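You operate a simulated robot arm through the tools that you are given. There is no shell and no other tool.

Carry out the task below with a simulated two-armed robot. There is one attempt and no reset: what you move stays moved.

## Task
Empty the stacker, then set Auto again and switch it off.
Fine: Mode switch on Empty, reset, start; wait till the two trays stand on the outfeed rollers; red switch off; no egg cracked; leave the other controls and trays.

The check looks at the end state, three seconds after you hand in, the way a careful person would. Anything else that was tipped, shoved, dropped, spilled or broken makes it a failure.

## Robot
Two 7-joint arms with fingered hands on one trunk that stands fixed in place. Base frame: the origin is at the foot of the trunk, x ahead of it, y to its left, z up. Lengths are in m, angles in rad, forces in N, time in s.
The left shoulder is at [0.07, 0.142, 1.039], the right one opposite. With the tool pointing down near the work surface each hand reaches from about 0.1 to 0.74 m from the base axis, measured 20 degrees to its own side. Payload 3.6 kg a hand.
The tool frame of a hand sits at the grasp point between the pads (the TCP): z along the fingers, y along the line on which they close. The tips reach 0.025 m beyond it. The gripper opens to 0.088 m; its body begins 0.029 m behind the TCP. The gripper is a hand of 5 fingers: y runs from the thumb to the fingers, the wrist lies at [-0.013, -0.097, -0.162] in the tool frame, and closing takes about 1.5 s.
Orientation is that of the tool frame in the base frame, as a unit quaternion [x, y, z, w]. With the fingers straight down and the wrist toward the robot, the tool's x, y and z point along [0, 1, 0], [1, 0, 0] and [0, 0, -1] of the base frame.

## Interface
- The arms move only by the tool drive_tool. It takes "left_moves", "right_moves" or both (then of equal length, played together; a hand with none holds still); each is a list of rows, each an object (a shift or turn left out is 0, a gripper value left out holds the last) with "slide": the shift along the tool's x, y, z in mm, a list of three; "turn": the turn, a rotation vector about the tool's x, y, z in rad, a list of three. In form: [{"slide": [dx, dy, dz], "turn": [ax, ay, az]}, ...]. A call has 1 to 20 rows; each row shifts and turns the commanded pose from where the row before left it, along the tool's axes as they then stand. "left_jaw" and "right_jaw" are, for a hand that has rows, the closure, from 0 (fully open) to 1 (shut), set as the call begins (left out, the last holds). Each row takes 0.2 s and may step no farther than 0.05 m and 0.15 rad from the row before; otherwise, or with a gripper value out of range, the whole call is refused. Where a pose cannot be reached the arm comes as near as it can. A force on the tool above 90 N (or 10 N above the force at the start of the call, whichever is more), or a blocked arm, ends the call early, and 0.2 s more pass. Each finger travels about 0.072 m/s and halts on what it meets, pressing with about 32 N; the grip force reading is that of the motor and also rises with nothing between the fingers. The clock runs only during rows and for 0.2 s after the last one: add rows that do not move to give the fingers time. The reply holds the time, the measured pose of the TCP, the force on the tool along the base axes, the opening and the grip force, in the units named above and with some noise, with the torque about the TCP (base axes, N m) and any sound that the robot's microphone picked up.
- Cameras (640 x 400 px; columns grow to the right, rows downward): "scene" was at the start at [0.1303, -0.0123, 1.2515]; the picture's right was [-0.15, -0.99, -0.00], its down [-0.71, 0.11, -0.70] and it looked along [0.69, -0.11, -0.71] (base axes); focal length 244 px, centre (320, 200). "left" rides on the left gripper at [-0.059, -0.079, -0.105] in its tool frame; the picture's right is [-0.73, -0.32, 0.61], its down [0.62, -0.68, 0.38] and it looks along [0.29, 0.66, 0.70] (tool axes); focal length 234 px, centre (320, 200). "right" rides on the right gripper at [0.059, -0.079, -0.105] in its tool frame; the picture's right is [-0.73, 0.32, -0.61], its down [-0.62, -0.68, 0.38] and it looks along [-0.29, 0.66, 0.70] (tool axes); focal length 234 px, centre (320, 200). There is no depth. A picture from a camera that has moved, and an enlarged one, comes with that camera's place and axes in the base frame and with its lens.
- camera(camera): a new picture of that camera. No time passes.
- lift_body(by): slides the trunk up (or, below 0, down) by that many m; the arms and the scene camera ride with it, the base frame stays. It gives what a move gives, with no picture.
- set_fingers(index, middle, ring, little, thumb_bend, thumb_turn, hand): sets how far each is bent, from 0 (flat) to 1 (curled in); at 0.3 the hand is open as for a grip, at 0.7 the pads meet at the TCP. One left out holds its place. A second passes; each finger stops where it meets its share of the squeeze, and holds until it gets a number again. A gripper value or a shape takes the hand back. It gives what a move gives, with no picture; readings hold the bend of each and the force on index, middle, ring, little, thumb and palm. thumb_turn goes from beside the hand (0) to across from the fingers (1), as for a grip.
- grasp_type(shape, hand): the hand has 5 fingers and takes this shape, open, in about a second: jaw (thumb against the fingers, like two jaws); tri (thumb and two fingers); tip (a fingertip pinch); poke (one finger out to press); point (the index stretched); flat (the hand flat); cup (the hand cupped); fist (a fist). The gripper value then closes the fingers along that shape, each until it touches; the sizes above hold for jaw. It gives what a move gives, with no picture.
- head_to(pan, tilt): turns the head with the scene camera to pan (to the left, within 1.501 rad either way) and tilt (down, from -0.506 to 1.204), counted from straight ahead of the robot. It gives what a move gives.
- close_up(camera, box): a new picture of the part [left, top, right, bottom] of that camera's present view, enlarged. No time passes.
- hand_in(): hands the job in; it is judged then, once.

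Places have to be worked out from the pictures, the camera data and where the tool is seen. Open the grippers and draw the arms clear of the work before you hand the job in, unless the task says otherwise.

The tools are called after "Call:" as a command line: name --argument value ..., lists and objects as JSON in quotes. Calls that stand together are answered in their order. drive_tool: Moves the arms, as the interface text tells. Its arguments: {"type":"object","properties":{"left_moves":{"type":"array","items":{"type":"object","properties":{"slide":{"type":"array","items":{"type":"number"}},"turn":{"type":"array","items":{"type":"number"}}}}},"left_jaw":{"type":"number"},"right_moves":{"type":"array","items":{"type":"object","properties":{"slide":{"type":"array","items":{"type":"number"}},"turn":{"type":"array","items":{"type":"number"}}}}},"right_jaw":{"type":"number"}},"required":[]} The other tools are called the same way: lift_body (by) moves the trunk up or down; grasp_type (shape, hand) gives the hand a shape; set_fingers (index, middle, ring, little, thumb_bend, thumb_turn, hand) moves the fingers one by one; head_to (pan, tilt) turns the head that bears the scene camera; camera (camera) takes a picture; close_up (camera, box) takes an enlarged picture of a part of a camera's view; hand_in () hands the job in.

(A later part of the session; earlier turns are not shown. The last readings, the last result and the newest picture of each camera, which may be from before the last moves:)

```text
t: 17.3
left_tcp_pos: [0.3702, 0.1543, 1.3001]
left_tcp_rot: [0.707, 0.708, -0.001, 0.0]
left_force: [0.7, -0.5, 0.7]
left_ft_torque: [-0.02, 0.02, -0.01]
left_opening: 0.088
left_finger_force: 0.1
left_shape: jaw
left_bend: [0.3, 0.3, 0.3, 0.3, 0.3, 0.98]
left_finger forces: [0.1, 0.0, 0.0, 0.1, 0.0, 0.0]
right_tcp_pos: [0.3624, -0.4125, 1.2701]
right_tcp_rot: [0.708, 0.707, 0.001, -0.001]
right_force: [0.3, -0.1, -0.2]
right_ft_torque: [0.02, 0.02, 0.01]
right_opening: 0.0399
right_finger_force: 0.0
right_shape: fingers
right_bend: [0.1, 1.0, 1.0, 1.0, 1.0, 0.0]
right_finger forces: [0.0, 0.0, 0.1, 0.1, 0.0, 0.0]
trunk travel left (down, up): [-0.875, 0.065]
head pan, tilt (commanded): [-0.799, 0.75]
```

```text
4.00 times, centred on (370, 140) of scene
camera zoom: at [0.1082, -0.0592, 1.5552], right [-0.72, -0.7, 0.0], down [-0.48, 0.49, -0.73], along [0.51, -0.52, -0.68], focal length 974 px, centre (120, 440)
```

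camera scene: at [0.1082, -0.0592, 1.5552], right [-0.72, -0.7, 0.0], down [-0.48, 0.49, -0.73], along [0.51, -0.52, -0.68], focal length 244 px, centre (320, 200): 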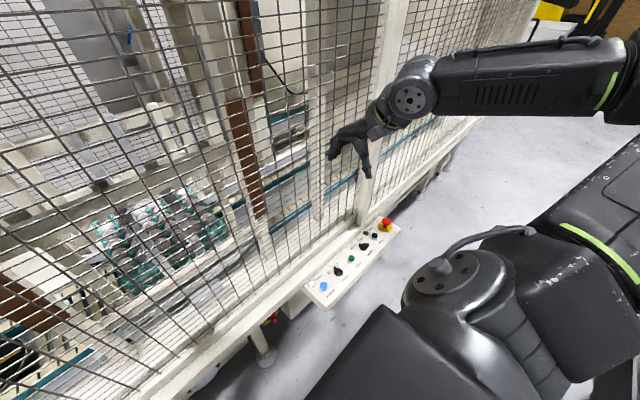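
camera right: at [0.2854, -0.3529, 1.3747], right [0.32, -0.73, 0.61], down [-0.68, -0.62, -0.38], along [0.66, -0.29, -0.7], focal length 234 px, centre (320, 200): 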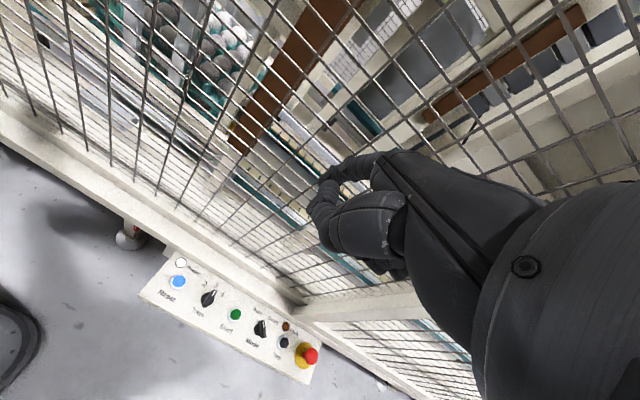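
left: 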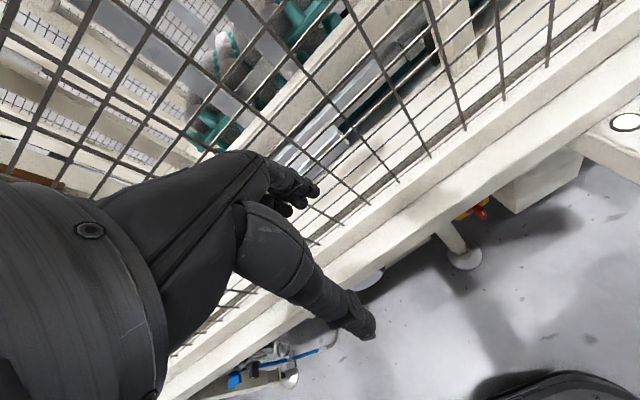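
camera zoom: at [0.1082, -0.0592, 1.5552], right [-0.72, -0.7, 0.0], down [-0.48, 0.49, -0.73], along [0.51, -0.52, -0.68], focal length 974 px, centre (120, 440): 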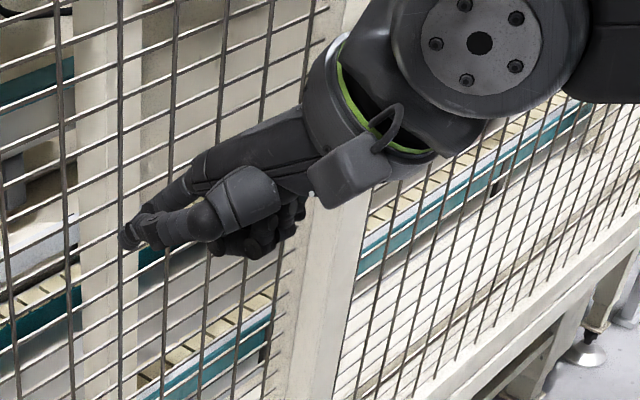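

The thumb lies along the index when turned beside the hand. I bend the index down (0.7) with the thumb kept beside the hand and check clearances.

Call:
set_fingers --hand "right" --index 0.7 --thumb_bend 0.3 --thumb_turn 0.0

Call:
close_up --camera "right" --box '[220, 100, 460, 300]'

Call:
close_up --camera "scene" --box '[290, 90, 450, 190]'

```text
t: 18.3
left_tcp_pos: [0.3708, 0.1545, 1.2998]
left_tcp_rot: [0.707, 0.708, -0.001, -0.001]
left_force: [-0.9, 0.1, 0.4]
left_ft_torque: [-0.03, 0.04, 0.04]
left_opening: 0.0875
left_finger_force: 0.0
left_shape: jaw
left_bend: [0.3, 0.3, 0.3, 0.3, 0.3, 0.98]
left_finger forces: [0.0, 0.0, 0.1, 0.1, 0.0, 0.0]
right_tcp_pos: [0.3633, -0.4108, 1.2702]
right_tcp_rot: [0.708, 0.707, 0.002, 0.0]
right_force: [0.5, 0.7, 0.7]
right_ft_torque: [-0.02, 0.01, 0.02]
right_opening: 0.1002
right_finger_force: 0.1
right_shape: fingers
right_bend: [0.7, 1.0, 1.0, 1.0, 0.3, 0.0]
right_finger forces: [0.0, 0.0, 0.1, 0.1, 0.0, 0.0]
trunk travel left (down, up): [-0.875, 0.065]
head pan, tilt (commanded): [-0.799, 0.75]
```

```text
2.00 times, centred on (340, 200) of right
camera zoom: at [0.2854, -0.3529, 1.3747], right [0.32, -0.73, 0.61], down [-0.68, -0.62, -0.38], along [0.66, -0.29, -0.7], focal length 468 px, centre (280, 200)
```

zoom: 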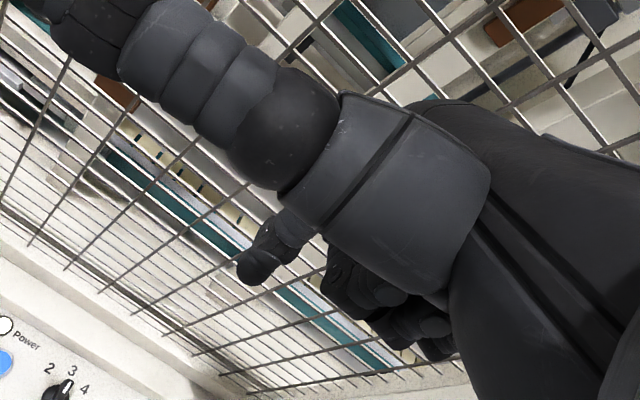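

```text
4.00 times, centred on (370, 140) of scene
camera zoom: at [0.1082, -0.0592, 1.5552], right [-0.72, -0.7, 0.0], down [-0.48, 0.49, -0.73], along [0.51, -0.52, -0.68], focal length 974 px, centre (120, 440)
```

zoom: 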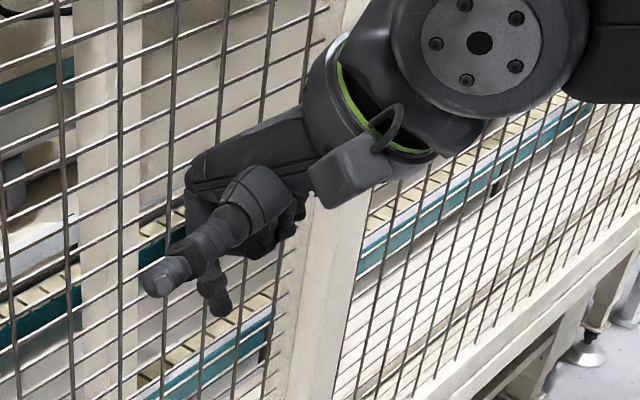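

Not better; the folded thumb (turn 1, bend 1) is the most compact. I set that with the index at 0.65 and measure the fingertip.

Call:
set_fingers --hand "right" --index 0.3 --thumb_bend 0.3 --thumb_turn 1.0

Call:
set_fingers --hand "right" --index 0.3 --thumb_bend 1.0 --thumb_turn 1.0

Call:
set_fingers --hand "right" --index 0.6

Call:
close_up --camera "right" --box '[260, 140, 420, 240]'

Call:
close_up --camera "scene" --box '[310, 110, 430, 185]'

```text
t: 19.3
left_tcp_pos: [0.37, 0.1551, 1.3001]
left_tcp_rot: [0.707, 0.707, -0.001, -0.001]
left_force: [0.0, -0.5, 0.8]
left_ft_torque: [0.02, 0.0, -0.02]
left_opening: 0.0876
left_finger_force: 0.0
left_shape: jaw
left_bend: [0.3, 0.3, 0.3, 0.3, 0.3, 0.98]
left_finger forces: [0.1, 0.1, 0.0, 0.1, 0.0, 0.0]
right_tcp_pos: [0.3626, -0.4114, 1.271]
right_tcp_rot: [0.707, 0.707, 0.001, -0.001]
right_force: [-0.8, 0.8, 0.7]
right_ft_torque: [0.02, 0.0, -0.03]
right_opening: 0.0845
right_finger_force: 0.0
right_shape: fingers
right_bend: [0.3, 1.0, 1.0, 1.0, 0.3, 0.97]
right_finger forces: [0.1, 0.0, 0.1, 0.0, 0.0, 0.0]
trunk travel left (down, up): [-0.875, 0.065]
head pan, tilt (commanded): [-0.799, 0.75]
```

```text
t: 20.3
left_tcp_pos: [0.3697, 0.1543, 1.3001]
left_tcp_rot: [0.707, 0.707, 0.0, -0.001]
left_force: [0.5, 0.6, 1.0]
left_ft_torque: [0.01, 0.01, 0.01]
left_opening: 0.0876
left_finger_force: 0.0
left_shape: jaw
left_bend: [0.3, 0.3, 0.3, 0.3, 0.3, 0.98]
left_finger forces: [0.0, 0.0, 0.1, 0.0, 0.0, 0.1]
right_tcp_pos: [0.3624, -0.4102, 1.2719]
right_tcp_rot: [0.707, 0.707, 0.001, -0.001]
right_force: [-0.4, -0.3, -0.3]
right_ft_torque: [0.01, -0.01, -0.05]
right_opening: 0.02
right_finger_force: 0.0
right_shape: fingers
right_bend: [0.3, 1.0, 1.0, 1.0, 0.98, 1.0]
right_finger forces: [0.1, 0.1, 0.0, 0.1, 0.0, 0.1]
trunk travel left (down, up): [-0.875, 0.065]
head pan, tilt (commanded): [-0.799, 0.75]
```

```text
t: 21.3
left_tcp_pos: [0.3715, 0.1548, 1.3002]
left_tcp_rot: [0.707, 0.708, 0.0, -0.001]
left_force: [-0.3, 0.1, 0.3]
left_ft_torque: [0.02, -0.01, 0.01]
left_opening: 0.0877
left_finger_force: 0.1
left_shape: jaw
left_bend: [0.3, 0.3, 0.3, 0.3, 0.3, 0.98]
left_finger forces: [0.1, 0.0, 0.1, 0.0, 0.0, 0.1]
right_tcp_pos: [0.3631, -0.4118, 1.2708]
right_tcp_rot: [0.708, 0.707, 0.001, -0.001]
right_force: [0.2, -0.3, -0.6]
right_ft_torque: [-0.01, 0.01, 0.0]
right_opening: 0.0143
right_finger_force: 0.0
right_shape: fingers
right_bend: [0.42, 1.0, 1.0, 1.0, 0.97, 1.0]
right_finger forces: [0.1, 0.1, 0.0, 0.1, 0.0, 0.1]
trunk travel left (down, up): [-0.875, 0.065]
head pan, tilt (commanded): [-0.799, 0.75]
```

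```text
4.00 times, centred on (340, 190) of right
camera zoom: at [0.2854, -0.3529, 1.3747], right [0.32, -0.73, 0.61], down [-0.68, -0.62, -0.38], along [0.66, -0.29, -0.7], focal length 937 px, centre (240, 240)
```

zoom: 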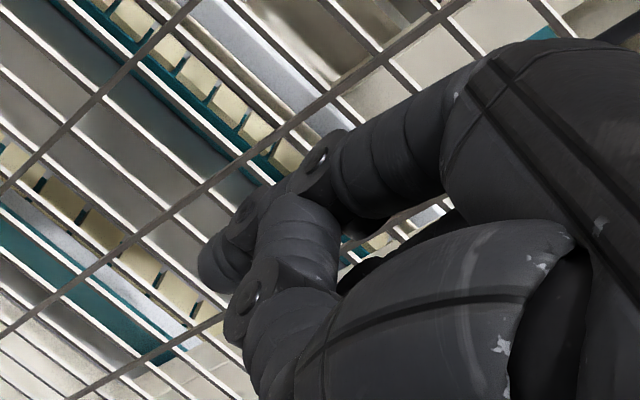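

```text
5.33 times, centred on (370, 148) of scene
camera zoom: at [0.1082, -0.0592, 1.5552], right [-0.72, -0.7, 0.0], down [-0.48, 0.49, -0.73], along [0.51, -0.52, -0.68], focal length 1299 px, centre (53, 480)
```

zoom: 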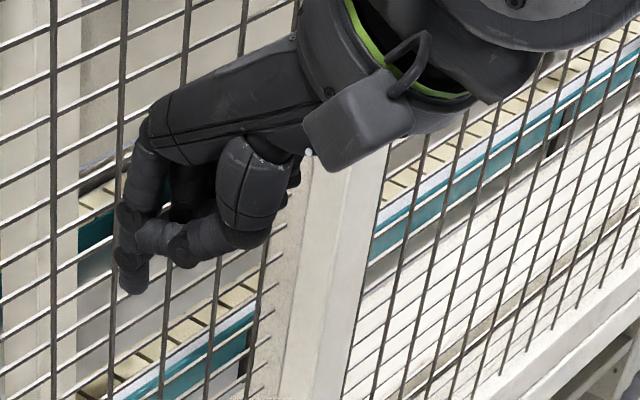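

The thumb now blocks the index. I return to the built-in poke shape and curl only the middle finger.

Call:
set_fingers --hand "right" --index 0.7 --thumb_bend 0.5 --thumb_turn 0.3

Call:
grasp_type --shape "poke" --hand "right"

Call:
set_fingers --hand "right" --middle 1.0

Call:
close_up --camera "right" --box '[260, 140, 420, 240]'

Call:
close_up --camera "scene" --box '[310, 110, 430, 185]'

```text
t: 22.3
left_tcp_pos: [0.3714, 0.1543, 1.2997]
left_tcp_rot: [0.707, 0.707, -0.001, 0.0]
left_force: [0.1, 0.3, 0.2]
left_ft_torque: [-0.01, -0.02, -0.04]
left_opening: 0.0878
left_finger_force: 0.1
left_shape: jaw
left_bend: [0.3, 0.3, 0.3, 0.3, 0.3, 0.98]
left_finger forces: [0.1, 0.0, 0.0, 0.1, 0.1, 0.0]
right_tcp_pos: [0.3639, -0.4114, 1.2704]
right_tcp_rot: [0.707, 0.707, 0.0, -0.001]
right_force: [0.4, 0.1, 0.3]
right_ft_torque: [-0.01, 0.01, 0.01]
right_opening: 0.0641
right_finger_force: 0.0
right_shape: fingers
right_bend: [0.7, 1.0, 1.0, 1.0, 0.5, 0.3]
right_finger forces: [0.0, 0.0, 0.0, 0.1, 0.1, 0.0]
trunk travel left (down, up): [-0.875, 0.065]
head pan, tilt (commanded): [-0.799, 0.75]
```

```text
t: 23.2
left_tcp_pos: [0.37, 0.1535, 1.3006]
left_tcp_rot: [0.707, 0.708, -0.001, 0.0]
left_force: [-0.6, -0.3, -0.2]
left_ft_torque: [-0.01, 0.02, 0.02]
left_opening: 0.0875
left_finger_force: 0.0
left_shape: jaw
left_bend: [0.3, 0.3, 0.3, 0.3, 0.3, 0.98]
left_finger forces: [0.1, 0.0, 0.0, 0.1, 0.1, 0.0]
right_tcp_pos: [0.3632, -0.4115, 1.2701]
right_tcp_rot: [0.707, 0.707, 0.0, -0.001]
right_force: [0.3, -0.2, -0.2]
right_ft_torque: [0.0, 0.01, -0.02]
right_opening: 0.0
right_finger_force: 0.1
right_shape: poke
right_bend: [0.7, 0.7, 0.99, 0.99, 1.0, 1.0]
right_finger forces: [0.0, 0.0, 0.0, 0.1, 0.1, 0.0]
trunk travel left (down, up): [-0.875, 0.065]
head pan, tilt (commanded): [-0.799, 0.75]
```

```text
t: 24.2
left_tcp_pos: [0.3699, 0.1541, 1.3011]
left_tcp_rot: [0.707, 0.707, -0.001, 0.0]
left_force: [-0.5, -0.2, -0.1]
left_ft_torque: [-0.02, -0.01, -0.01]
left_opening: 0.0876
left_finger_force: 0.0
left_shape: jaw
left_bend: [0.3, 0.3, 0.3, 0.3, 0.3, 0.98]
left_finger forces: [0.0, 0.0, 0.0, 0.0, 0.0, 0.0]
right_tcp_pos: [0.3632, -0.4109, 1.2704]
right_tcp_rot: [0.707, 0.707, 0.001, -0.001]
right_force: [-0.2, -0.3, 0.1]
right_ft_torque: [0.0, -0.03, 0.01]
right_opening: 0.0227
right_finger_force: 0.0
right_shape: fingers
right_bend: [0.7, 1.0, 0.99, 0.99, 1.0, 1.0]
right_finger forces: [0.1, 0.0, 0.0, 0.0, 0.0, 0.0]
trunk travel left (down, up): [-0.875, 0.065]
head pan, tilt (commanded): [-0.799, 0.75]
```

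```text
4.00 times, centred on (340, 190) of right
camera zoom: at [0.2854, -0.3529, 1.3747], right [0.32, -0.73, 0.61], down [-0.68, -0.62, -0.38], along [0.66, -0.29, -0.7], focal length 937 px, centre (240, 240)
```

zoom: 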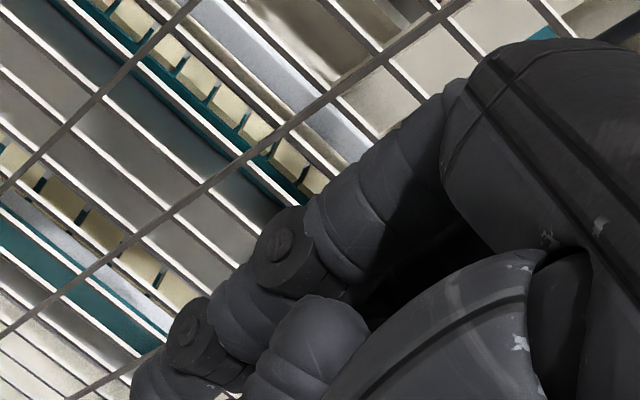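

```text
5.33 times, centred on (370, 148) of scene
camera zoom: at [0.1082, -0.0592, 1.5552], right [-0.72, -0.7, 0.0], down [-0.48, 0.49, -0.73], along [0.51, -0.52, -0.68], focal length 1299 px, centre (53, 480)
```

zoom: 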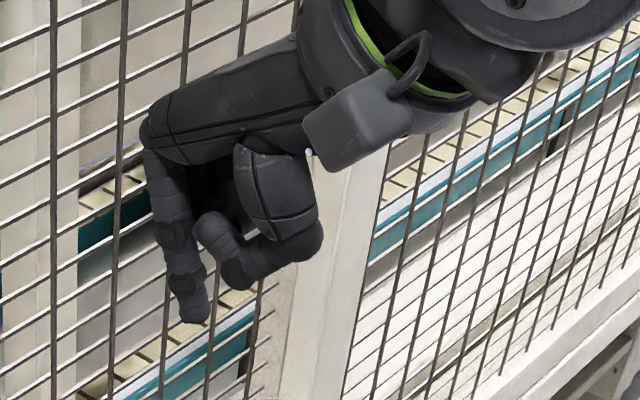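

Good: the index points down alone with thumb folded behind. I measure its tip in both cameras.

Call:
close_up --camera "right" --box '[260, 190, 380, 265]'

Call:
close_up --camera "scene" --box '[320, 135, 380, 173]'

```text
5.33 times, centred on (320, 228) of right
camera zoom: at [0.2854, -0.3529, 1.3747], right [0.32, -0.73, 0.61], down [-0.68, -0.62, -0.38], along [0.66, -0.29, -0.7], focal length 1249 px, centre (320, 53)
```

zoom: 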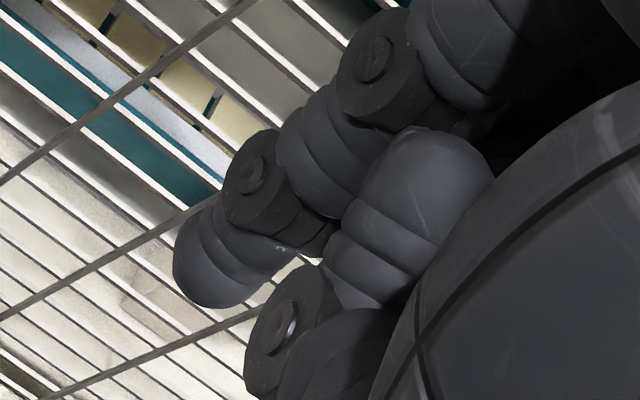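

```text
10.53 times, centred on (350, 154) of scene
camera zoom: at [0.1082, -0.0592, 1.5552], right [-0.72, -0.7, 0.0], down [-0.48, 0.49, -0.73], along [0.51, -0.52, -0.68], focal length 2564 px, centre (4, 684)
```

zoom: 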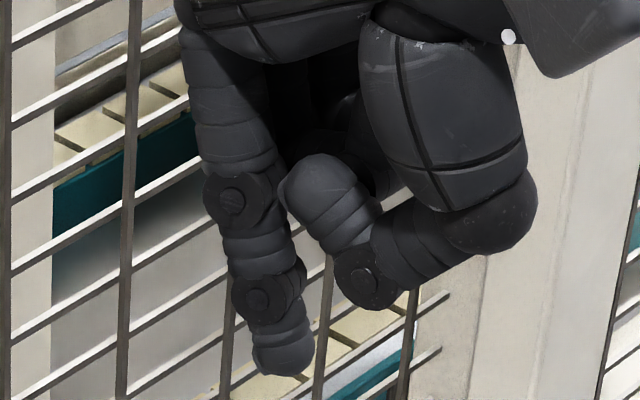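

The fingertip sits about [+3, +4, +29] mm from the TCP in the tool frame. I lower the trunk back and then carry the right hand over to the right of the Mode knob, still high above the panel.

Call:
lift_body --by -0.3

Call:
drive_tool --right_moves '[{"slide": [-40, 5, 0]}, {"slide": [-45, 8, 0]}, {"slide": [-45, 8, 0]}, {"slide": [-45, 8, 0]}, {"slide": [-45, 8, 0]}, {"slide": [-40, 8, 0]}, {}]'

Call:
camera --camera "scene"

Call:
camera --camera "right"

```text
t: 27.2
left_tcp_pos: [0.3697, 0.1541, 1.0011]
left_tcp_rot: [0.708, 0.707, -0.001, 0.0]
left_force: [0.3, 0.2, -0.7]
left_ft_torque: [0.01, 0.0, 0.0]
left_opening: 0.0878
left_finger_force: 0.1
left_shape: jaw
left_bend: [0.3, 0.3, 0.3, 0.3, 0.3, 0.98]
left_finger forces: [0.0, 0.0, 0.1, 0.0, 0.0, 0.1]
right_tcp_pos: [0.3639, -0.4118, 0.9721]
right_tcp_rot: [0.707, 0.707, 0.001, 0.0]
right_force: [0.2, 0.1, 0.7]
right_ft_torque: [0.02, 0.02, 0.01]
right_opening: 0.0223
right_finger_force: 0.1
right_shape: fingers
right_bend: [0.7, 1.0, 0.99, 0.99, 1.0, 1.0]
right_finger forces: [0.1, 0.0, 0.0, 0.0, 0.0, 0.0]
trunk travel left (down, up): [-0.575, 0.365]
head pan, tilt (commanded): [-0.799, 0.75]
```

```text
t: 28.8
left_tcp_pos: [0.3701, 0.1556, 1.0006]
left_tcp_rot: [0.707, 0.707, 0.0, 0.0]
left_force: [-0.4, 0.1, 0.5]
left_ft_torque: [0.02, 0.04, 0.01]
left_opening: 0.0874
left_finger_force: 0.1
left_shape: jaw
left_bend: [0.3, 0.3, 0.3, 0.3, 0.3, 0.98]
left_finger forces: [0.0, 0.0, 0.0, 0.0, 0.0, 0.0]
right_tcp_pos: [0.408, -0.6717, 0.9725]
right_tcp_rot: [0.706, 0.708, -0.001, 0.001]
right_force: [1.6, 0.6, -0.1]
right_ft_torque: [0.0, -0.01, 0.01]
right_opening: 0.0224
right_finger_force: 0.0
right_shape: fingers
right_bend: [0.7, 1.0, 0.99, 0.99, 1.0, 1.0]
right_finger forces: [0.1, 0.1, 0.0, 0.0, 0.1, 0.0]
trunk travel left (down, up): [-0.575, 0.365]
head pan, tilt (commanded): [-0.799, 0.75]
```

```text
taken
camera scene: at [0.1074, -0.0586, 1.2554], right [-0.72, -0.7, 0.0], down [-0.47, 0.49, -0.73], along [0.51, -0.52, -0.68], focal length 244 px, centre (320, 200)
```

scene: 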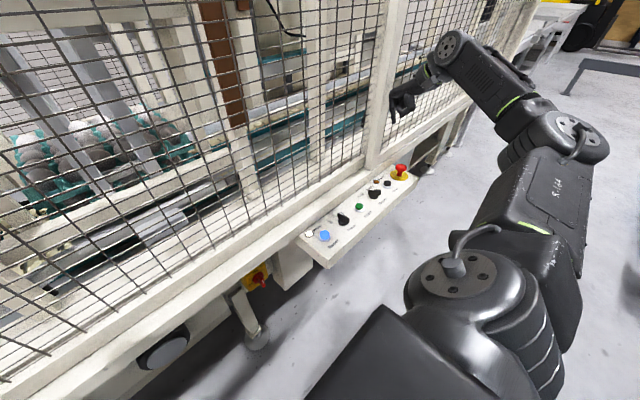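

```text
taken
camera right: at [0.3298, -0.6126, 1.0756], right [0.32, -0.73, 0.61], down [-0.68, -0.62, -0.38], along [0.66, -0.29, -0.7], focal length 234 px, centre (320, 200)
```

right: 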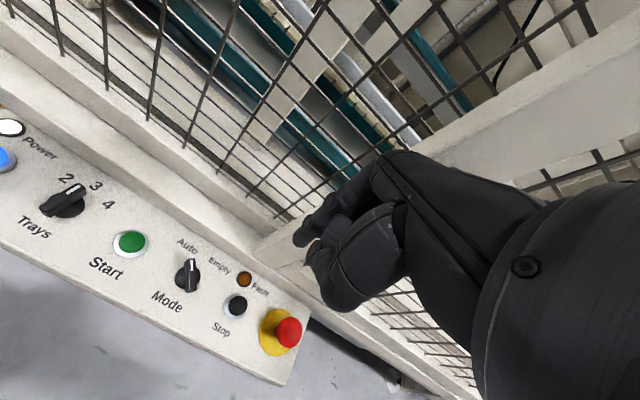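

The hand is above the knob area. I descend to about 5 cm above the panel right of the Mode knob and check the position.

Call:
drive_tool --right_moves '[{"slide": [-6, 0, 40]}, {"slide": [0, 0, 50]}, {"slide": [0, 0, 50]}, {"slide": [0, 0, 40]}, {"slide": [0, 0, 15]}, {}]'

Call:
camera --camera "right"

Call:
close_up --camera "scene" --box '[345, 150, 425, 200]'

```text
t: 30.2
left_tcp_pos: [0.3698, 0.1547, 1.0001]
left_tcp_rot: [0.707, 0.707, -0.001, -0.001]
left_force: [0.2, -1.2, 0.4]
left_ft_torque: [0.01, 0.05, 0.01]
left_opening: 0.0876
left_finger_force: 0.0
left_shape: jaw
left_bend: [0.3, 0.3, 0.3, 0.3, 0.3, 0.98]
left_finger forces: [0.0, 0.0, 0.0, 0.0, 0.1, 0.1]
right_tcp_pos: [0.4084, -0.6772, 0.7756]
right_tcp_rot: [0.707, 0.707, 0.001, -0.001]
right_force: [0.6, -0.1, -0.6]
right_ft_torque: [-0.02, 0.01, 0.01]
right_opening: 0.0224
right_finger_force: 0.1
right_shape: fingers
right_bend: [0.7, 1.0, 0.99, 0.99, 1.0, 1.0]
right_finger forces: [0.0, 0.0, 0.1, 0.1, 0.1, 0.1]
trunk travel left (down, up): [-0.575, 0.365]
head pan, tilt (commanded): [-0.799, 0.75]
```

```text
taken
camera right: at [0.3305, -0.6191, 0.8799], right [0.32, -0.73, 0.61], down [-0.68, -0.62, -0.38], along [0.66, -0.29, -0.7], focal length 234 px, centre (320, 200)
```

right: 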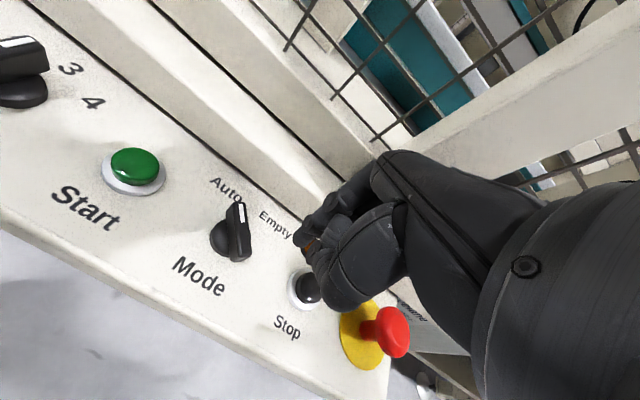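

```text
8.00 times, centred on (385, 175) of scene
camera zoom: at [0.1081, -0.0592, 1.2553], right [-0.72, -0.7, 0.0], down [-0.48, 0.49, -0.73], along [0.51, -0.52, -0.68], focal length 1949 px, centre (-200, 400)
```

zoom: 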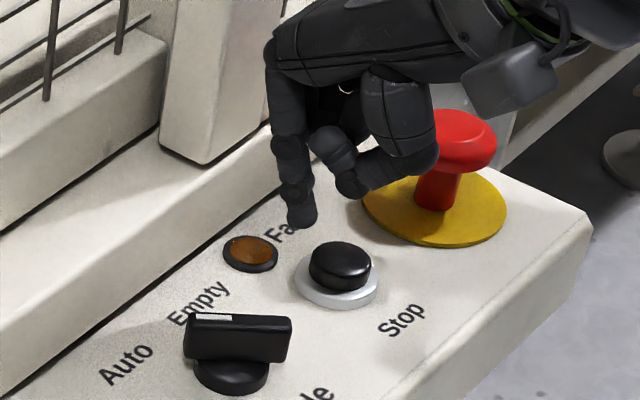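

The fingertip is at about [0.412,-0.676,0.747], clear between knob and Stop. I lower it beside the knob's tail to about 10 mm above the panel.

Call:
drive_tool --right_moves '[{"slide": [0, 0, 20]}, {"slide": [0, 0, 20]}, {"slide": [0, 0, 10]}, {}]'

Call:
close_up --camera "scene" --box '[345, 150, 425, 200]'

Call:
close_up --camera "right" --box '[190, 160, 430, 310]'

```text
t: 31.2
left_tcp_pos: [0.3702, 0.1549, 1.0011]
left_tcp_rot: [0.707, 0.707, 0.0, -0.001]
left_force: [0.5, 0.1, -0.6]
left_ft_torque: [0.02, -0.01, 0.0]
left_opening: 0.0877
left_finger_force: 0.0
left_shape: jaw
left_bend: [0.3, 0.3, 0.3, 0.3, 0.3, 0.98]
left_finger forces: [0.0, 0.1, 0.0, 0.1, 0.1, 0.0]
right_tcp_pos: [0.4083, -0.6779, 0.7259]
right_tcp_rot: [0.707, 0.707, 0.0, 0.0]
right_force: [-0.5, -0.5, 0.1]
right_ft_torque: [0.0, 0.0, -0.02]
right_opening: 0.0226
right_finger_force: 0.0
right_shape: fingers
right_bend: [0.7, 1.0, 0.99, 0.99, 1.0, 1.0]
right_finger forces: [0.1, 0.1, 0.0, 0.0, 0.0, 0.0]
trunk travel left (down, up): [-0.575, 0.365]
head pan, tilt (commanded): [-0.799, 0.75]
```

```text
8.00 times, centred on (385, 175) of scene
camera zoom: at [0.1081, -0.0592, 1.2553], right [-0.72, -0.7, 0.0], down [-0.48, 0.49, -0.73], along [0.51, -0.52, -0.68], focal length 1949 px, centre (-200, 400)
```

zoom: 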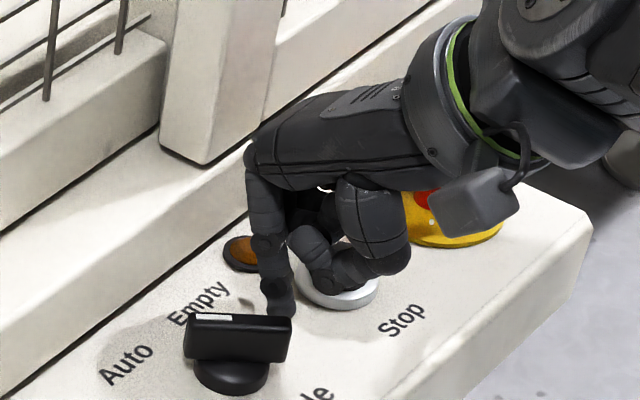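

```text
2.67 times, centred on (310, 235) of right
camera zoom: at [0.3305, -0.6187, 0.8293], right [0.32, -0.73, 0.61], down [-0.68, -0.62, -0.38], along [0.66, -0.29, -0.7], focal length 624 px, centre (347, 107)
```

zoom: 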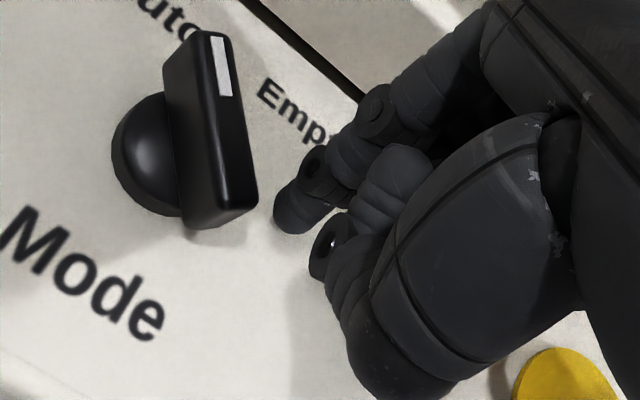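

The tip stands right of the handle's tail without touching. I push the tail leftward along an arc (turning the mark toward Empty), first about 60° of the way.

Call:
drive_tool --right_moves '[{"slide": [6, 0, 0]}, {"slide": [5, -1, 0]}, {"slide": [2.3, -6.3, 0]}, {"slide": [4.7, -5.8, 0]}, {"slide": [6.3, -3.8, 0]}, {}]'

Call:
close_up --camera "scene" --box '[345, 150, 425, 200]'

Call:
close_up --camera "right" --box '[190, 160, 430, 310]'

```text
t: 32.6
left_tcp_pos: [0.3703, 0.1557, 1.0005]
left_tcp_rot: [0.708, 0.707, -0.001, 0.0]
left_force: [-0.5, 0.2, 1.1]
left_ft_torque: [-0.01, 0.0, 0.0]
left_opening: 0.0875
left_finger_force: 0.0
left_shape: jaw
left_bend: [0.3, 0.3, 0.3, 0.3, 0.3, 0.98]
left_finger forces: [0.0, 0.0, 0.0, 0.1, 0.0, 0.0]
right_tcp_pos: [0.3912, -0.6539, 0.7259]
right_tcp_rot: [0.707, 0.707, -0.001, 0.0]
right_force: [0.1, -1.7, 1.6]
right_ft_torque: [0.03, -0.02, 0.0]
right_opening: 0.0218
right_finger_force: 1.4
right_shape: fingers
right_bend: [0.7, 1.0, 0.99, 0.99, 1.0, 1.0]
right_finger forces: [2.6, 0.1, 0.0, 0.0, 0.1, 0.0]
trunk travel left (down, up): [-0.575, 0.365]
head pan, tilt (commanded): [-0.799, 0.75]
```

```text
8.00 times, centred on (385, 175) of scene
camera zoom: at [0.108, -0.0592, 1.2553], right [-0.72, -0.7, 0.0], down [-0.48, 0.49, -0.73], along [0.51, -0.52, -0.68], focal length 1949 px, centre (-200, 400)
```

zoom: 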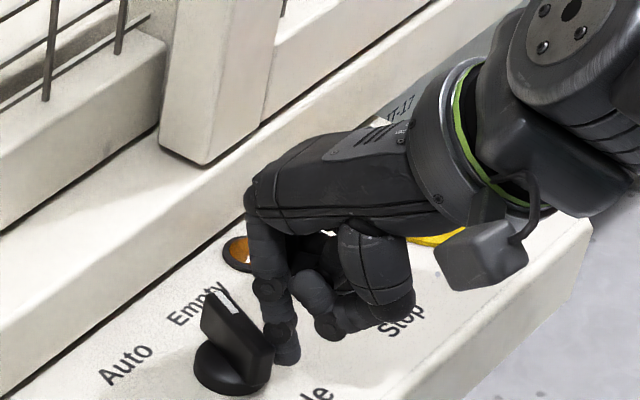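

```text
2.67 times, centred on (310, 235) of right
camera zoom: at [0.3133, -0.5942, 0.8295], right [0.32, -0.73, 0.61], down [-0.68, -0.62, -0.38], along [0.66, -0.29, -0.7], focal length 624 px, centre (347, 107)
```

zoom: 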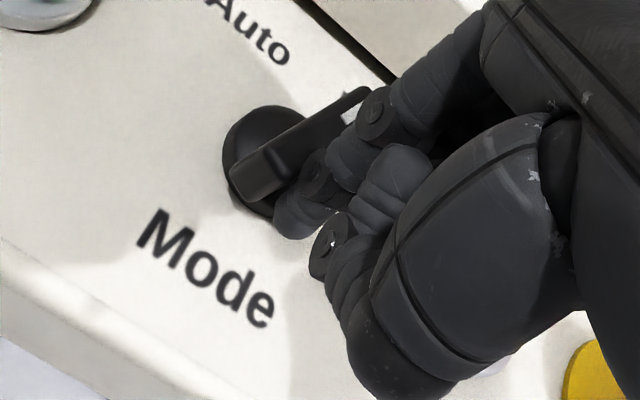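

The knob follows with very little force and is now about 15° past the middle. I push on to about −45° toward Empty.

Call:
drive_tool --right_moves '[{"slide": [4.5, -1.5, 0]}, {"slide": [4.6, 0, 0]}, {"slide": [3, 0.5, 0]}, {}]'

Call:
close_up --camera "scene" --box '[345, 150, 425, 200]'

Call:
close_up --camera "right" --box '[190, 160, 430, 310]'

```text
t: 33.6
left_tcp_pos: [0.3693, 0.1531, 1.0012]
left_tcp_rot: [0.707, 0.707, 0.0, 0.0]
left_force: [0.1, -0.6, -0.2]
left_ft_torque: [-0.03, -0.03, -0.03]
left_opening: 0.0876
left_finger_force: 0.1
left_shape: jaw
left_bend: [0.3, 0.3, 0.3, 0.3, 0.3, 0.98]
left_finger forces: [0.0, 0.0, 0.0, 0.0, 0.0, 0.0]
right_tcp_pos: [0.3898, -0.6417, 0.7259]
right_tcp_rot: [0.707, 0.707, 0.0, 0.0]
right_force: [-2.1, -6.9, 4.4]
right_ft_torque: [0.01, 0.0, -0.02]
right_opening: 0.0201
right_finger_force: 3.9
right_shape: fingers
right_bend: [0.7, 1.0, 0.99, 0.99, 1.0, 1.0]
right_finger forces: [8.2, 0.1, 0.0, 0.0, 0.0, 0.1]
trunk travel left (down, up): [-0.575, 0.365]
head pan, tilt (commanded): [-0.799, 0.75]
```

```text
8.00 times, centred on (385, 175) of scene
camera zoom: at [0.1073, -0.0596, 1.2553], right [-0.72, -0.7, 0.0], down [-0.47, 0.49, -0.73], along [0.51, -0.52, -0.68], focal length 1949 px, centre (-200, 400)
```

zoom: 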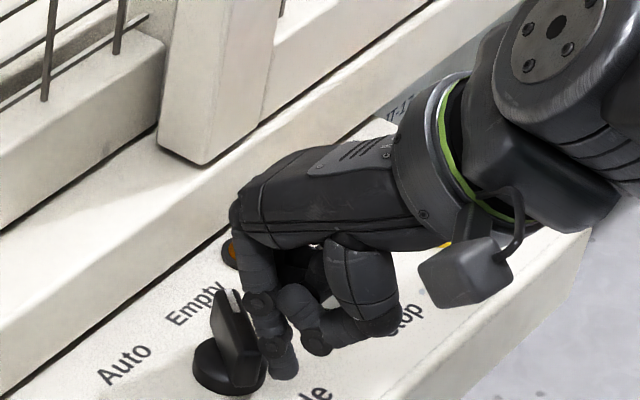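

```text
2.67 times, centred on (310, 235) of right
camera zoom: at [0.3119, -0.5829, 0.8292], right [0.32, -0.73, 0.61], down [-0.68, -0.62, -0.38], along [0.66, -0.29, -0.7], focal length 624 px, centre (347, 107)
```

zoom: 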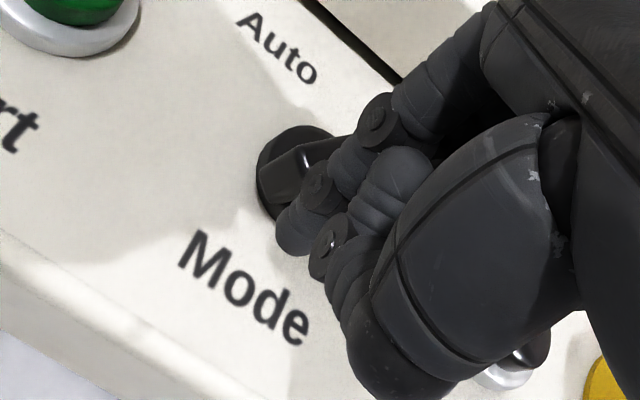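

The force rose (8 N on the index), so the knob may be at its stop. I back the finger off to the right and up to see the resulting position.

Call:
drive_tool --right_moves '[{"slide": [-8, 0, 0]}, {"slide": [-20, 2, 0]}, {"slide": [0, 0, -25]}, {"slide": [0, -20, -40]}, {"slide": [0, -30, -40]}, {}]'

Call:
close_up --camera "scene" --box '[345, 150, 425, 200]'

Call:
camera --camera "right"

```text
t: 35.0
left_tcp_pos: [0.3702, 0.154, 0.9996]
left_tcp_rot: [0.706, 0.708, 0.0, -0.002]
left_force: [0.4, 0.6, -1.0]
left_ft_torque: [0.0, 0.04, 0.0]
left_opening: 0.0876
left_finger_force: 0.0
left_shape: jaw
left_bend: [0.3, 0.3, 0.3, 0.3, 0.3, 0.98]
left_finger forces: [0.0, 0.0, 0.0, 0.1, 0.1, 0.1]
right_tcp_pos: [0.3423, -0.6683, 0.8299]
right_tcp_rot: [0.707, 0.707, 0.0, -0.002]
right_force: [0.5, -0.6, 0.8]
right_ft_torque: [0.01, 0.0, -0.02]
right_opening: 0.0226
right_finger_force: 0.2
right_shape: fingers
right_bend: [0.7, 1.0, 0.99, 0.99, 1.0, 1.0]
right_finger forces: [0.0, 0.1, 0.1, 0.0, 0.0, 0.0]
trunk travel left (down, up): [-0.575, 0.365]
head pan, tilt (commanded): [-0.799, 0.75]
```

```text
8.00 times, centred on (385, 175) of scene
camera zoom: at [0.1093, -0.0597, 1.2551], right [-0.72, -0.7, 0.0], down [-0.48, 0.49, -0.73], along [0.51, -0.52, -0.68], focal length 1949 px, centre (-200, 400)
```

zoom: 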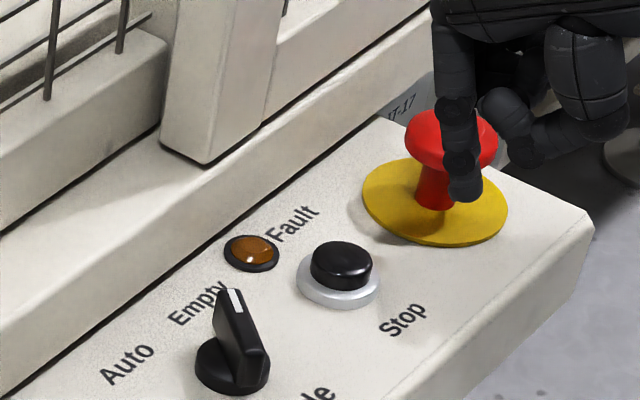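

```text
taken
camera right: at [0.2637, -0.6099, 0.9341], right [0.32, -0.73, 0.61], down [-0.68, -0.62, -0.38], along [0.66, -0.29, -0.7], focal length 234 px, centre (320, 200)
```

right: 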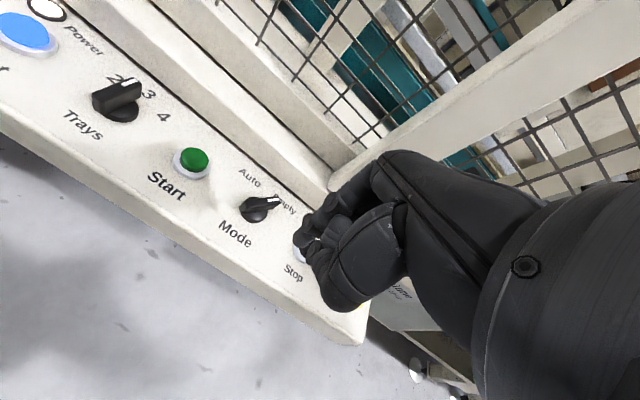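

I zoom in more on the Mode knob to judge whether it points at Empty.

Call:
close_up --camera "scene" --box '[354, 180, 394, 205]'

Call:
close_up --camera "right" --box '[220, 150, 320, 250]'

```text
16.00 times, centred on (374, 192) of scene
camera zoom: at [0.1093, -0.0597, 1.2551], right [-0.72, -0.7, 0.0], down [-0.48, 0.49, -0.73], along [0.51, -0.52, -0.68], focal length 3898 px, centre (-544, 320)
```

zoom: 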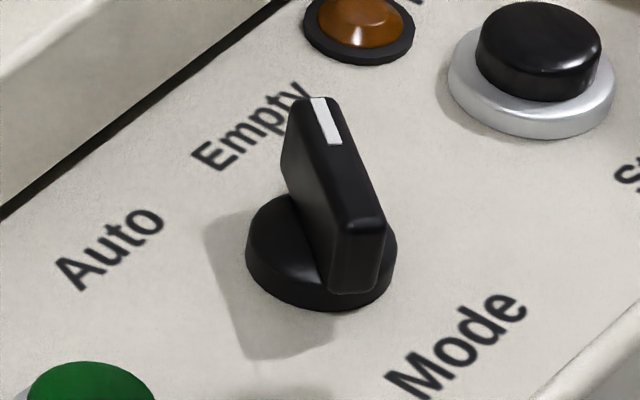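

```text
4.00 times, centred on (270, 200) of right
camera zoom: at [0.2637, -0.6099, 0.9341], right [0.32, -0.73, 0.61], down [-0.68, -0.62, -0.38], along [0.66, -0.29, -0.7], focal length 937 px, centre (520, 200)
```

zoom: 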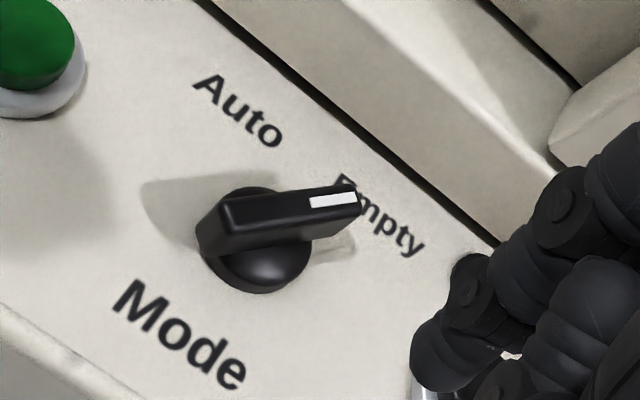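

The handle mark now points at Empty (about −41°, the mirror of Auto). Next I carry the finger above the Reset button at [0.412,-0.391].

Call:
drive_tool --right_moves '[{"slide": [40, 5, 0]}, {"slide": [40, 9, 0]}, {"slide": [40, 10, 0]}, {"slide": [40, 10, 0]}, {"slide": [40, 10, 0]}, {"slide": [40, 11, 0]}, {"slide": [36, 10.5, 0]}, {"slide": [0, 0, 40]}, {"slide": [0, 0, 30]}, {}]'

Call:
head_to --pan -0.5 --tilt 0.75

Call:
camera --camera "scene"

Call:
camera --camera "right"

```text
t: 37.2
left_tcp_pos: [0.3703, 0.154, 1.0003]
left_tcp_rot: [0.707, 0.707, 0.001, 0.0]
left_force: [-0.2, 0.5, -0.6]
left_ft_torque: [-0.01, 0.02, -0.01]
left_opening: 0.0878
left_finger_force: 0.1
left_shape: jaw
left_bend: [0.3, 0.3, 0.3, 0.3, 0.3, 0.98]
left_finger forces: [0.1, 0.1, 0.0, 0.1, 0.1, 0.0]
right_tcp_pos: [0.4085, -0.3928, 0.7607]
right_tcp_rot: [0.707, 0.708, -0.001, 0.001]
right_force: [-0.7, -0.2, -0.6]
right_ft_torque: [-0.03, 0.01, -0.01]
right_opening: 0.0226
right_finger_force: 0.1
right_shape: fingers
right_bend: [0.7, 1.0, 0.99, 0.99, 1.0, 1.0]
right_finger forces: [0.1, 0.0, 0.0, 0.0, 0.0, 0.0]
trunk travel left (down, up): [-0.575, 0.365]
head pan, tilt (commanded): [-0.799, 0.75]
```

```text
t: 38.0
left_tcp_pos: [0.3694, 0.154, 1.0005]
left_tcp_rot: [0.707, 0.708, -0.001, -0.001]
left_force: [0.5, 0.4, -0.2]
left_ft_torque: [-0.01, -0.01, -0.03]
left_opening: 0.0878
left_finger_force: 0.0
left_shape: jaw
left_bend: [0.3, 0.3, 0.3, 0.3, 0.3, 0.98]
left_finger forces: [0.1, 0.0, 0.0, 0.1, 0.1, 0.0]
right_tcp_pos: [0.4085, -0.3935, 0.7604]
right_tcp_rot: [0.708, 0.706, 0.001, -0.001]
right_force: [-1.0, 0.4, -0.4]
right_ft_torque: [-0.02, -0.02, 0.0]
right_opening: 0.0225
right_finger_force: 0.0
right_shape: fingers
right_bend: [0.7, 1.0, 0.99, 0.99, 1.0, 1.0]
right_finger forces: [0.0, 0.0, 0.0, 0.1, 0.0, 0.0]
trunk travel left (down, up): [-0.575, 0.365]
head pan, tilt (commanded): [-0.499, 0.75]
```

```text
taken
camera scene: at [0.1231, -0.0395, 1.2552], right [-0.48, -0.88, 0.0], down [-0.6, 0.33, -0.73], along [0.64, -0.35, -0.68], focal length 244 px, centre (320, 200)
```

scene: 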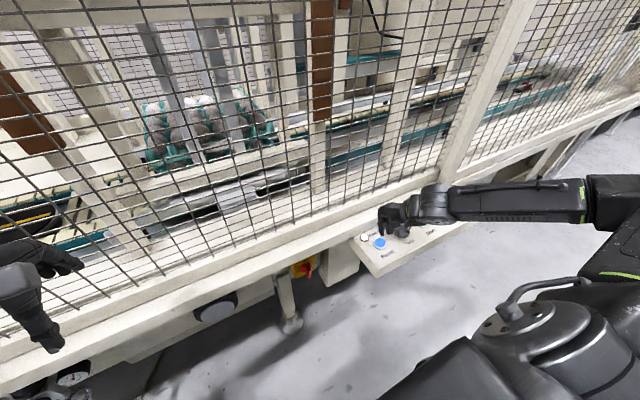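

```text
taken
camera right: at [0.3308, -0.335, 0.8649], right [0.32, -0.73, 0.61], down [-0.68, -0.62, -0.38], along [0.66, -0.29, -0.7], focal length 234 px, centre (320, 200)
```

right: 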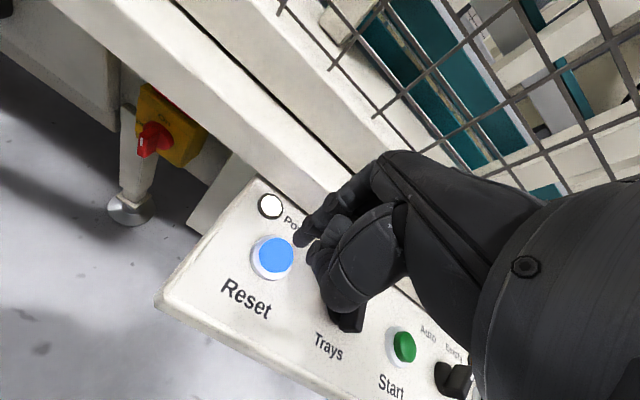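

I enlarge the view around Reset to check the fingertip's alignment.

Call:
close_up --camera "scene" --box '[345, 195, 425, 245]'

Call:
close_up --camera "right" --box '[230, 180, 390, 280]'

```text
8.00 times, centred on (385, 220) of scene
camera zoom: at [0.1231, -0.0395, 1.2552], right [-0.48, -0.88, 0.0], down [-0.6, 0.33, -0.73], along [0.64, -0.35, -0.68], focal length 1949 px, centre (-200, 40)
```

zoom: 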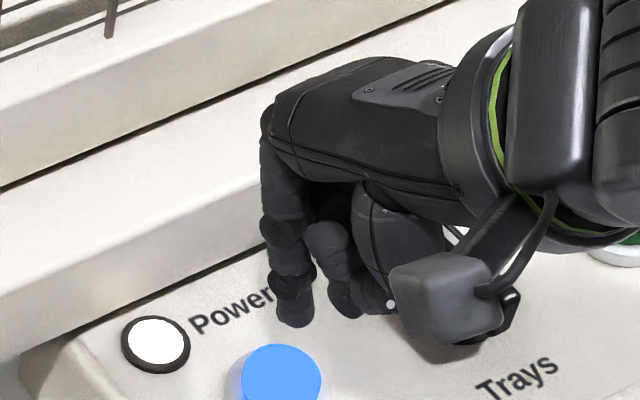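

```text
4.00 times, centred on (310, 230) of right
camera zoom: at [0.3308, -0.335, 0.8649], right [0.32, -0.73, 0.61], down [-0.68, -0.62, -0.38], along [0.66, -0.29, -0.7], focal length 937 px, centre (360, 80)
```

zoom: 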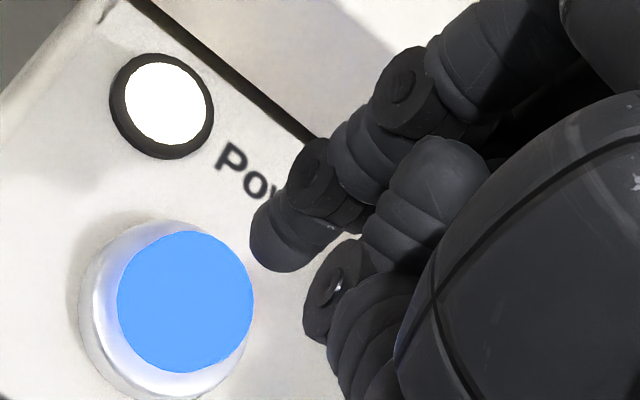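

The fingertip is centred over the Reset cap. I press down slowly past the cap's top at z≈0.698.

Call:
drive_tool --right_moves '[{"slide": [0, 0, 25]}, {"slide": [0, 0, 7]}, {"slide": [0, 0, 3]}, {"slide": [0, 0, 3]}]'

Call:
close_up --camera "right" --box '[230, 180, 390, 280]'

```text
t: 39.0
left_tcp_pos: [0.3691, 0.155, 1.0006]
left_tcp_rot: [0.707, 0.707, -0.001, -0.002]
left_force: [-0.4, 0.3, 0.1]
left_ft_torque: [-0.01, 0.02, -0.02]
left_opening: 0.0876
left_finger_force: 0.0
left_shape: jaw
left_bend: [0.3, 0.3, 0.3, 0.3, 0.3, 0.98]
left_finger forces: [0.0, 0.0, 0.0, 0.0, 0.0, 0.0]
right_tcp_pos: [0.4068, -0.3942, 0.7225]
right_tcp_rot: [0.707, 0.707, 0.0, 0.0]
right_force: [0.5, 0.1, 4.3]
right_ft_torque: [0.04, -0.04, -0.01]
right_opening: 0.0223
right_finger_force: 1.8
right_shape: fingers
right_bend: [0.7, 1.0, 0.99, 0.99, 1.0, 1.0]
right_finger forces: [3.0, 0.0, 0.0, 0.1, 0.1, 0.0]
trunk travel left (down, up): [-0.575, 0.365]
head pan, tilt (commanded): [-0.499, 0.75]
heard: click
```

```text
4.00 times, centred on (310, 230) of right
camera zoom: at [0.33, -0.3344, 0.8267], right [0.32, -0.73, 0.61], down [-0.68, -0.62, -0.38], along [0.66, -0.29, -0.7], focal length 937 px, centre (360, 80)
```

zoom: 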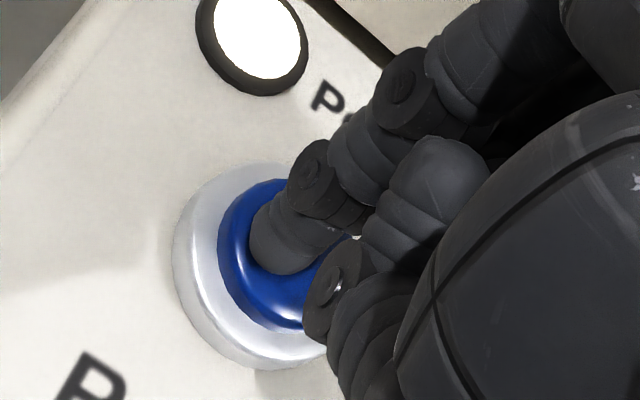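

Reset clicked and its blue lamp went out. I lift off and move over to the Start button at [0.4146,-0.561].

Call:
drive_tool --right_moves '[{"slide": [0, 0, -25]}, {"slide": [0, 0, -30]}, {"slide": [-42, 1, 0]}, {"slide": [-42, 0, 0]}, {"slide": [-42, 1, 0]}, {"slide": [-42, 0, 0]}, {"slide": [0, 0, 15]}, {}]'

Call:
camera --camera "scene"

Call:
close_up --camera "right" --box '[230, 180, 390, 280]'

Call:
close_up --camera "scene" --box '[370, 180, 450, 230]'

```text
t: 40.8
left_tcp_pos: [0.3685, 0.1545, 0.9997]
left_tcp_rot: [0.707, 0.707, 0.0, -0.001]
left_force: [-0.8, 0.2, 0.0]
left_ft_torque: [0.01, 0.0, 0.01]
left_opening: 0.0881
left_finger_force: 0.0
left_shape: jaw
left_bend: [0.3, 0.3, 0.3, 0.3, 0.3, 0.98]
left_finger forces: [0.1, 0.1, 0.0, 0.0, 0.0, 0.1]
right_tcp_pos: [0.4095, -0.5613, 0.7624]
right_tcp_rot: [0.707, 0.707, 0.0, 0.001]
right_force: [-0.5, 0.1, -0.4]
right_ft_torque: [0.01, 0.01, 0.01]
right_opening: 0.0226
right_finger_force: 0.1
right_shape: fingers
right_bend: [0.7, 1.0, 0.99, 0.99, 1.0, 1.0]
right_finger forces: [0.1, 0.0, 0.0, 0.0, 0.1, 0.0]
trunk travel left (down, up): [-0.575, 0.365]
head pan, tilt (commanded): [-0.499, 0.75]
```

```text
taken
camera scene: at [0.1228, -0.0397, 1.2553], right [-0.48, -0.88, 0.0], down [-0.6, 0.33, -0.73], along [0.64, -0.35, -0.68], focal length 244 px, centre (320, 200)
```

scene: 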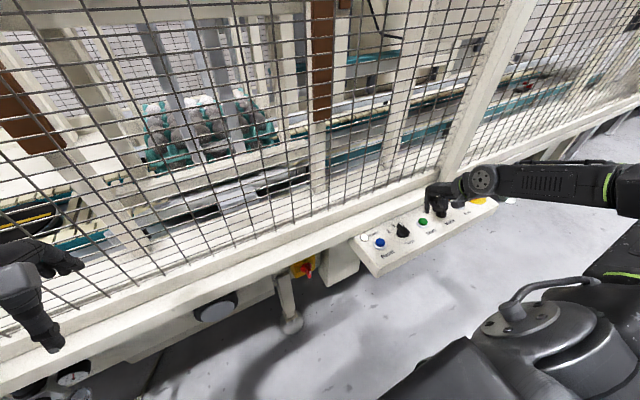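

```text
4.00 times, centred on (310, 230) of right
camera zoom: at [0.3312, -0.5027, 0.8658], right [0.32, -0.73, 0.61], down [-0.68, -0.62, -0.38], along [0.66, -0.29, -0.7], focal length 937 px, centre (360, 80)
```

zoom: 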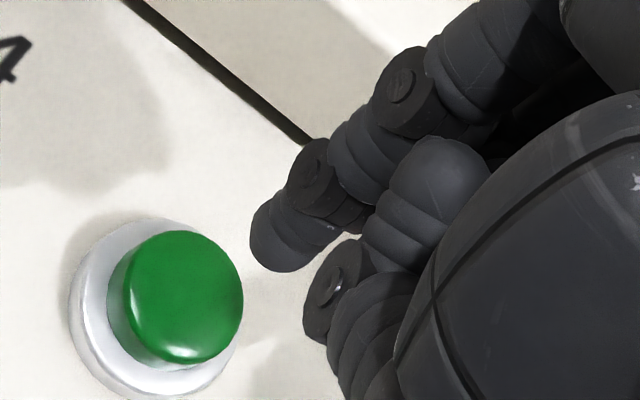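

```text
8.00 times, centred on (410, 205) of scene
camera zoom: at [0.1228, -0.0397, 1.2553], right [-0.48, -0.88, 0.0], down [-0.6, 0.33, -0.73], along [0.64, -0.35, -0.68], focal length 1949 px, centre (-400, 160)
```

zoom: 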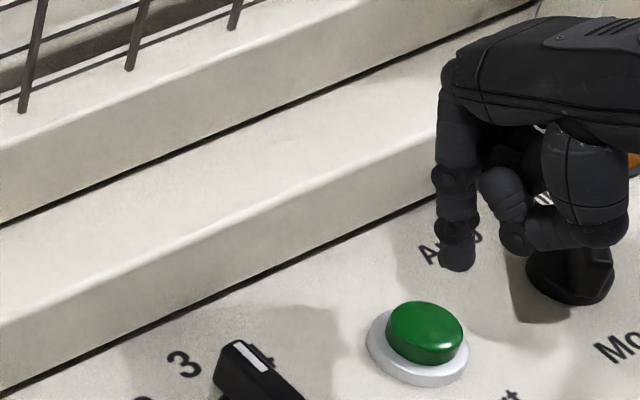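

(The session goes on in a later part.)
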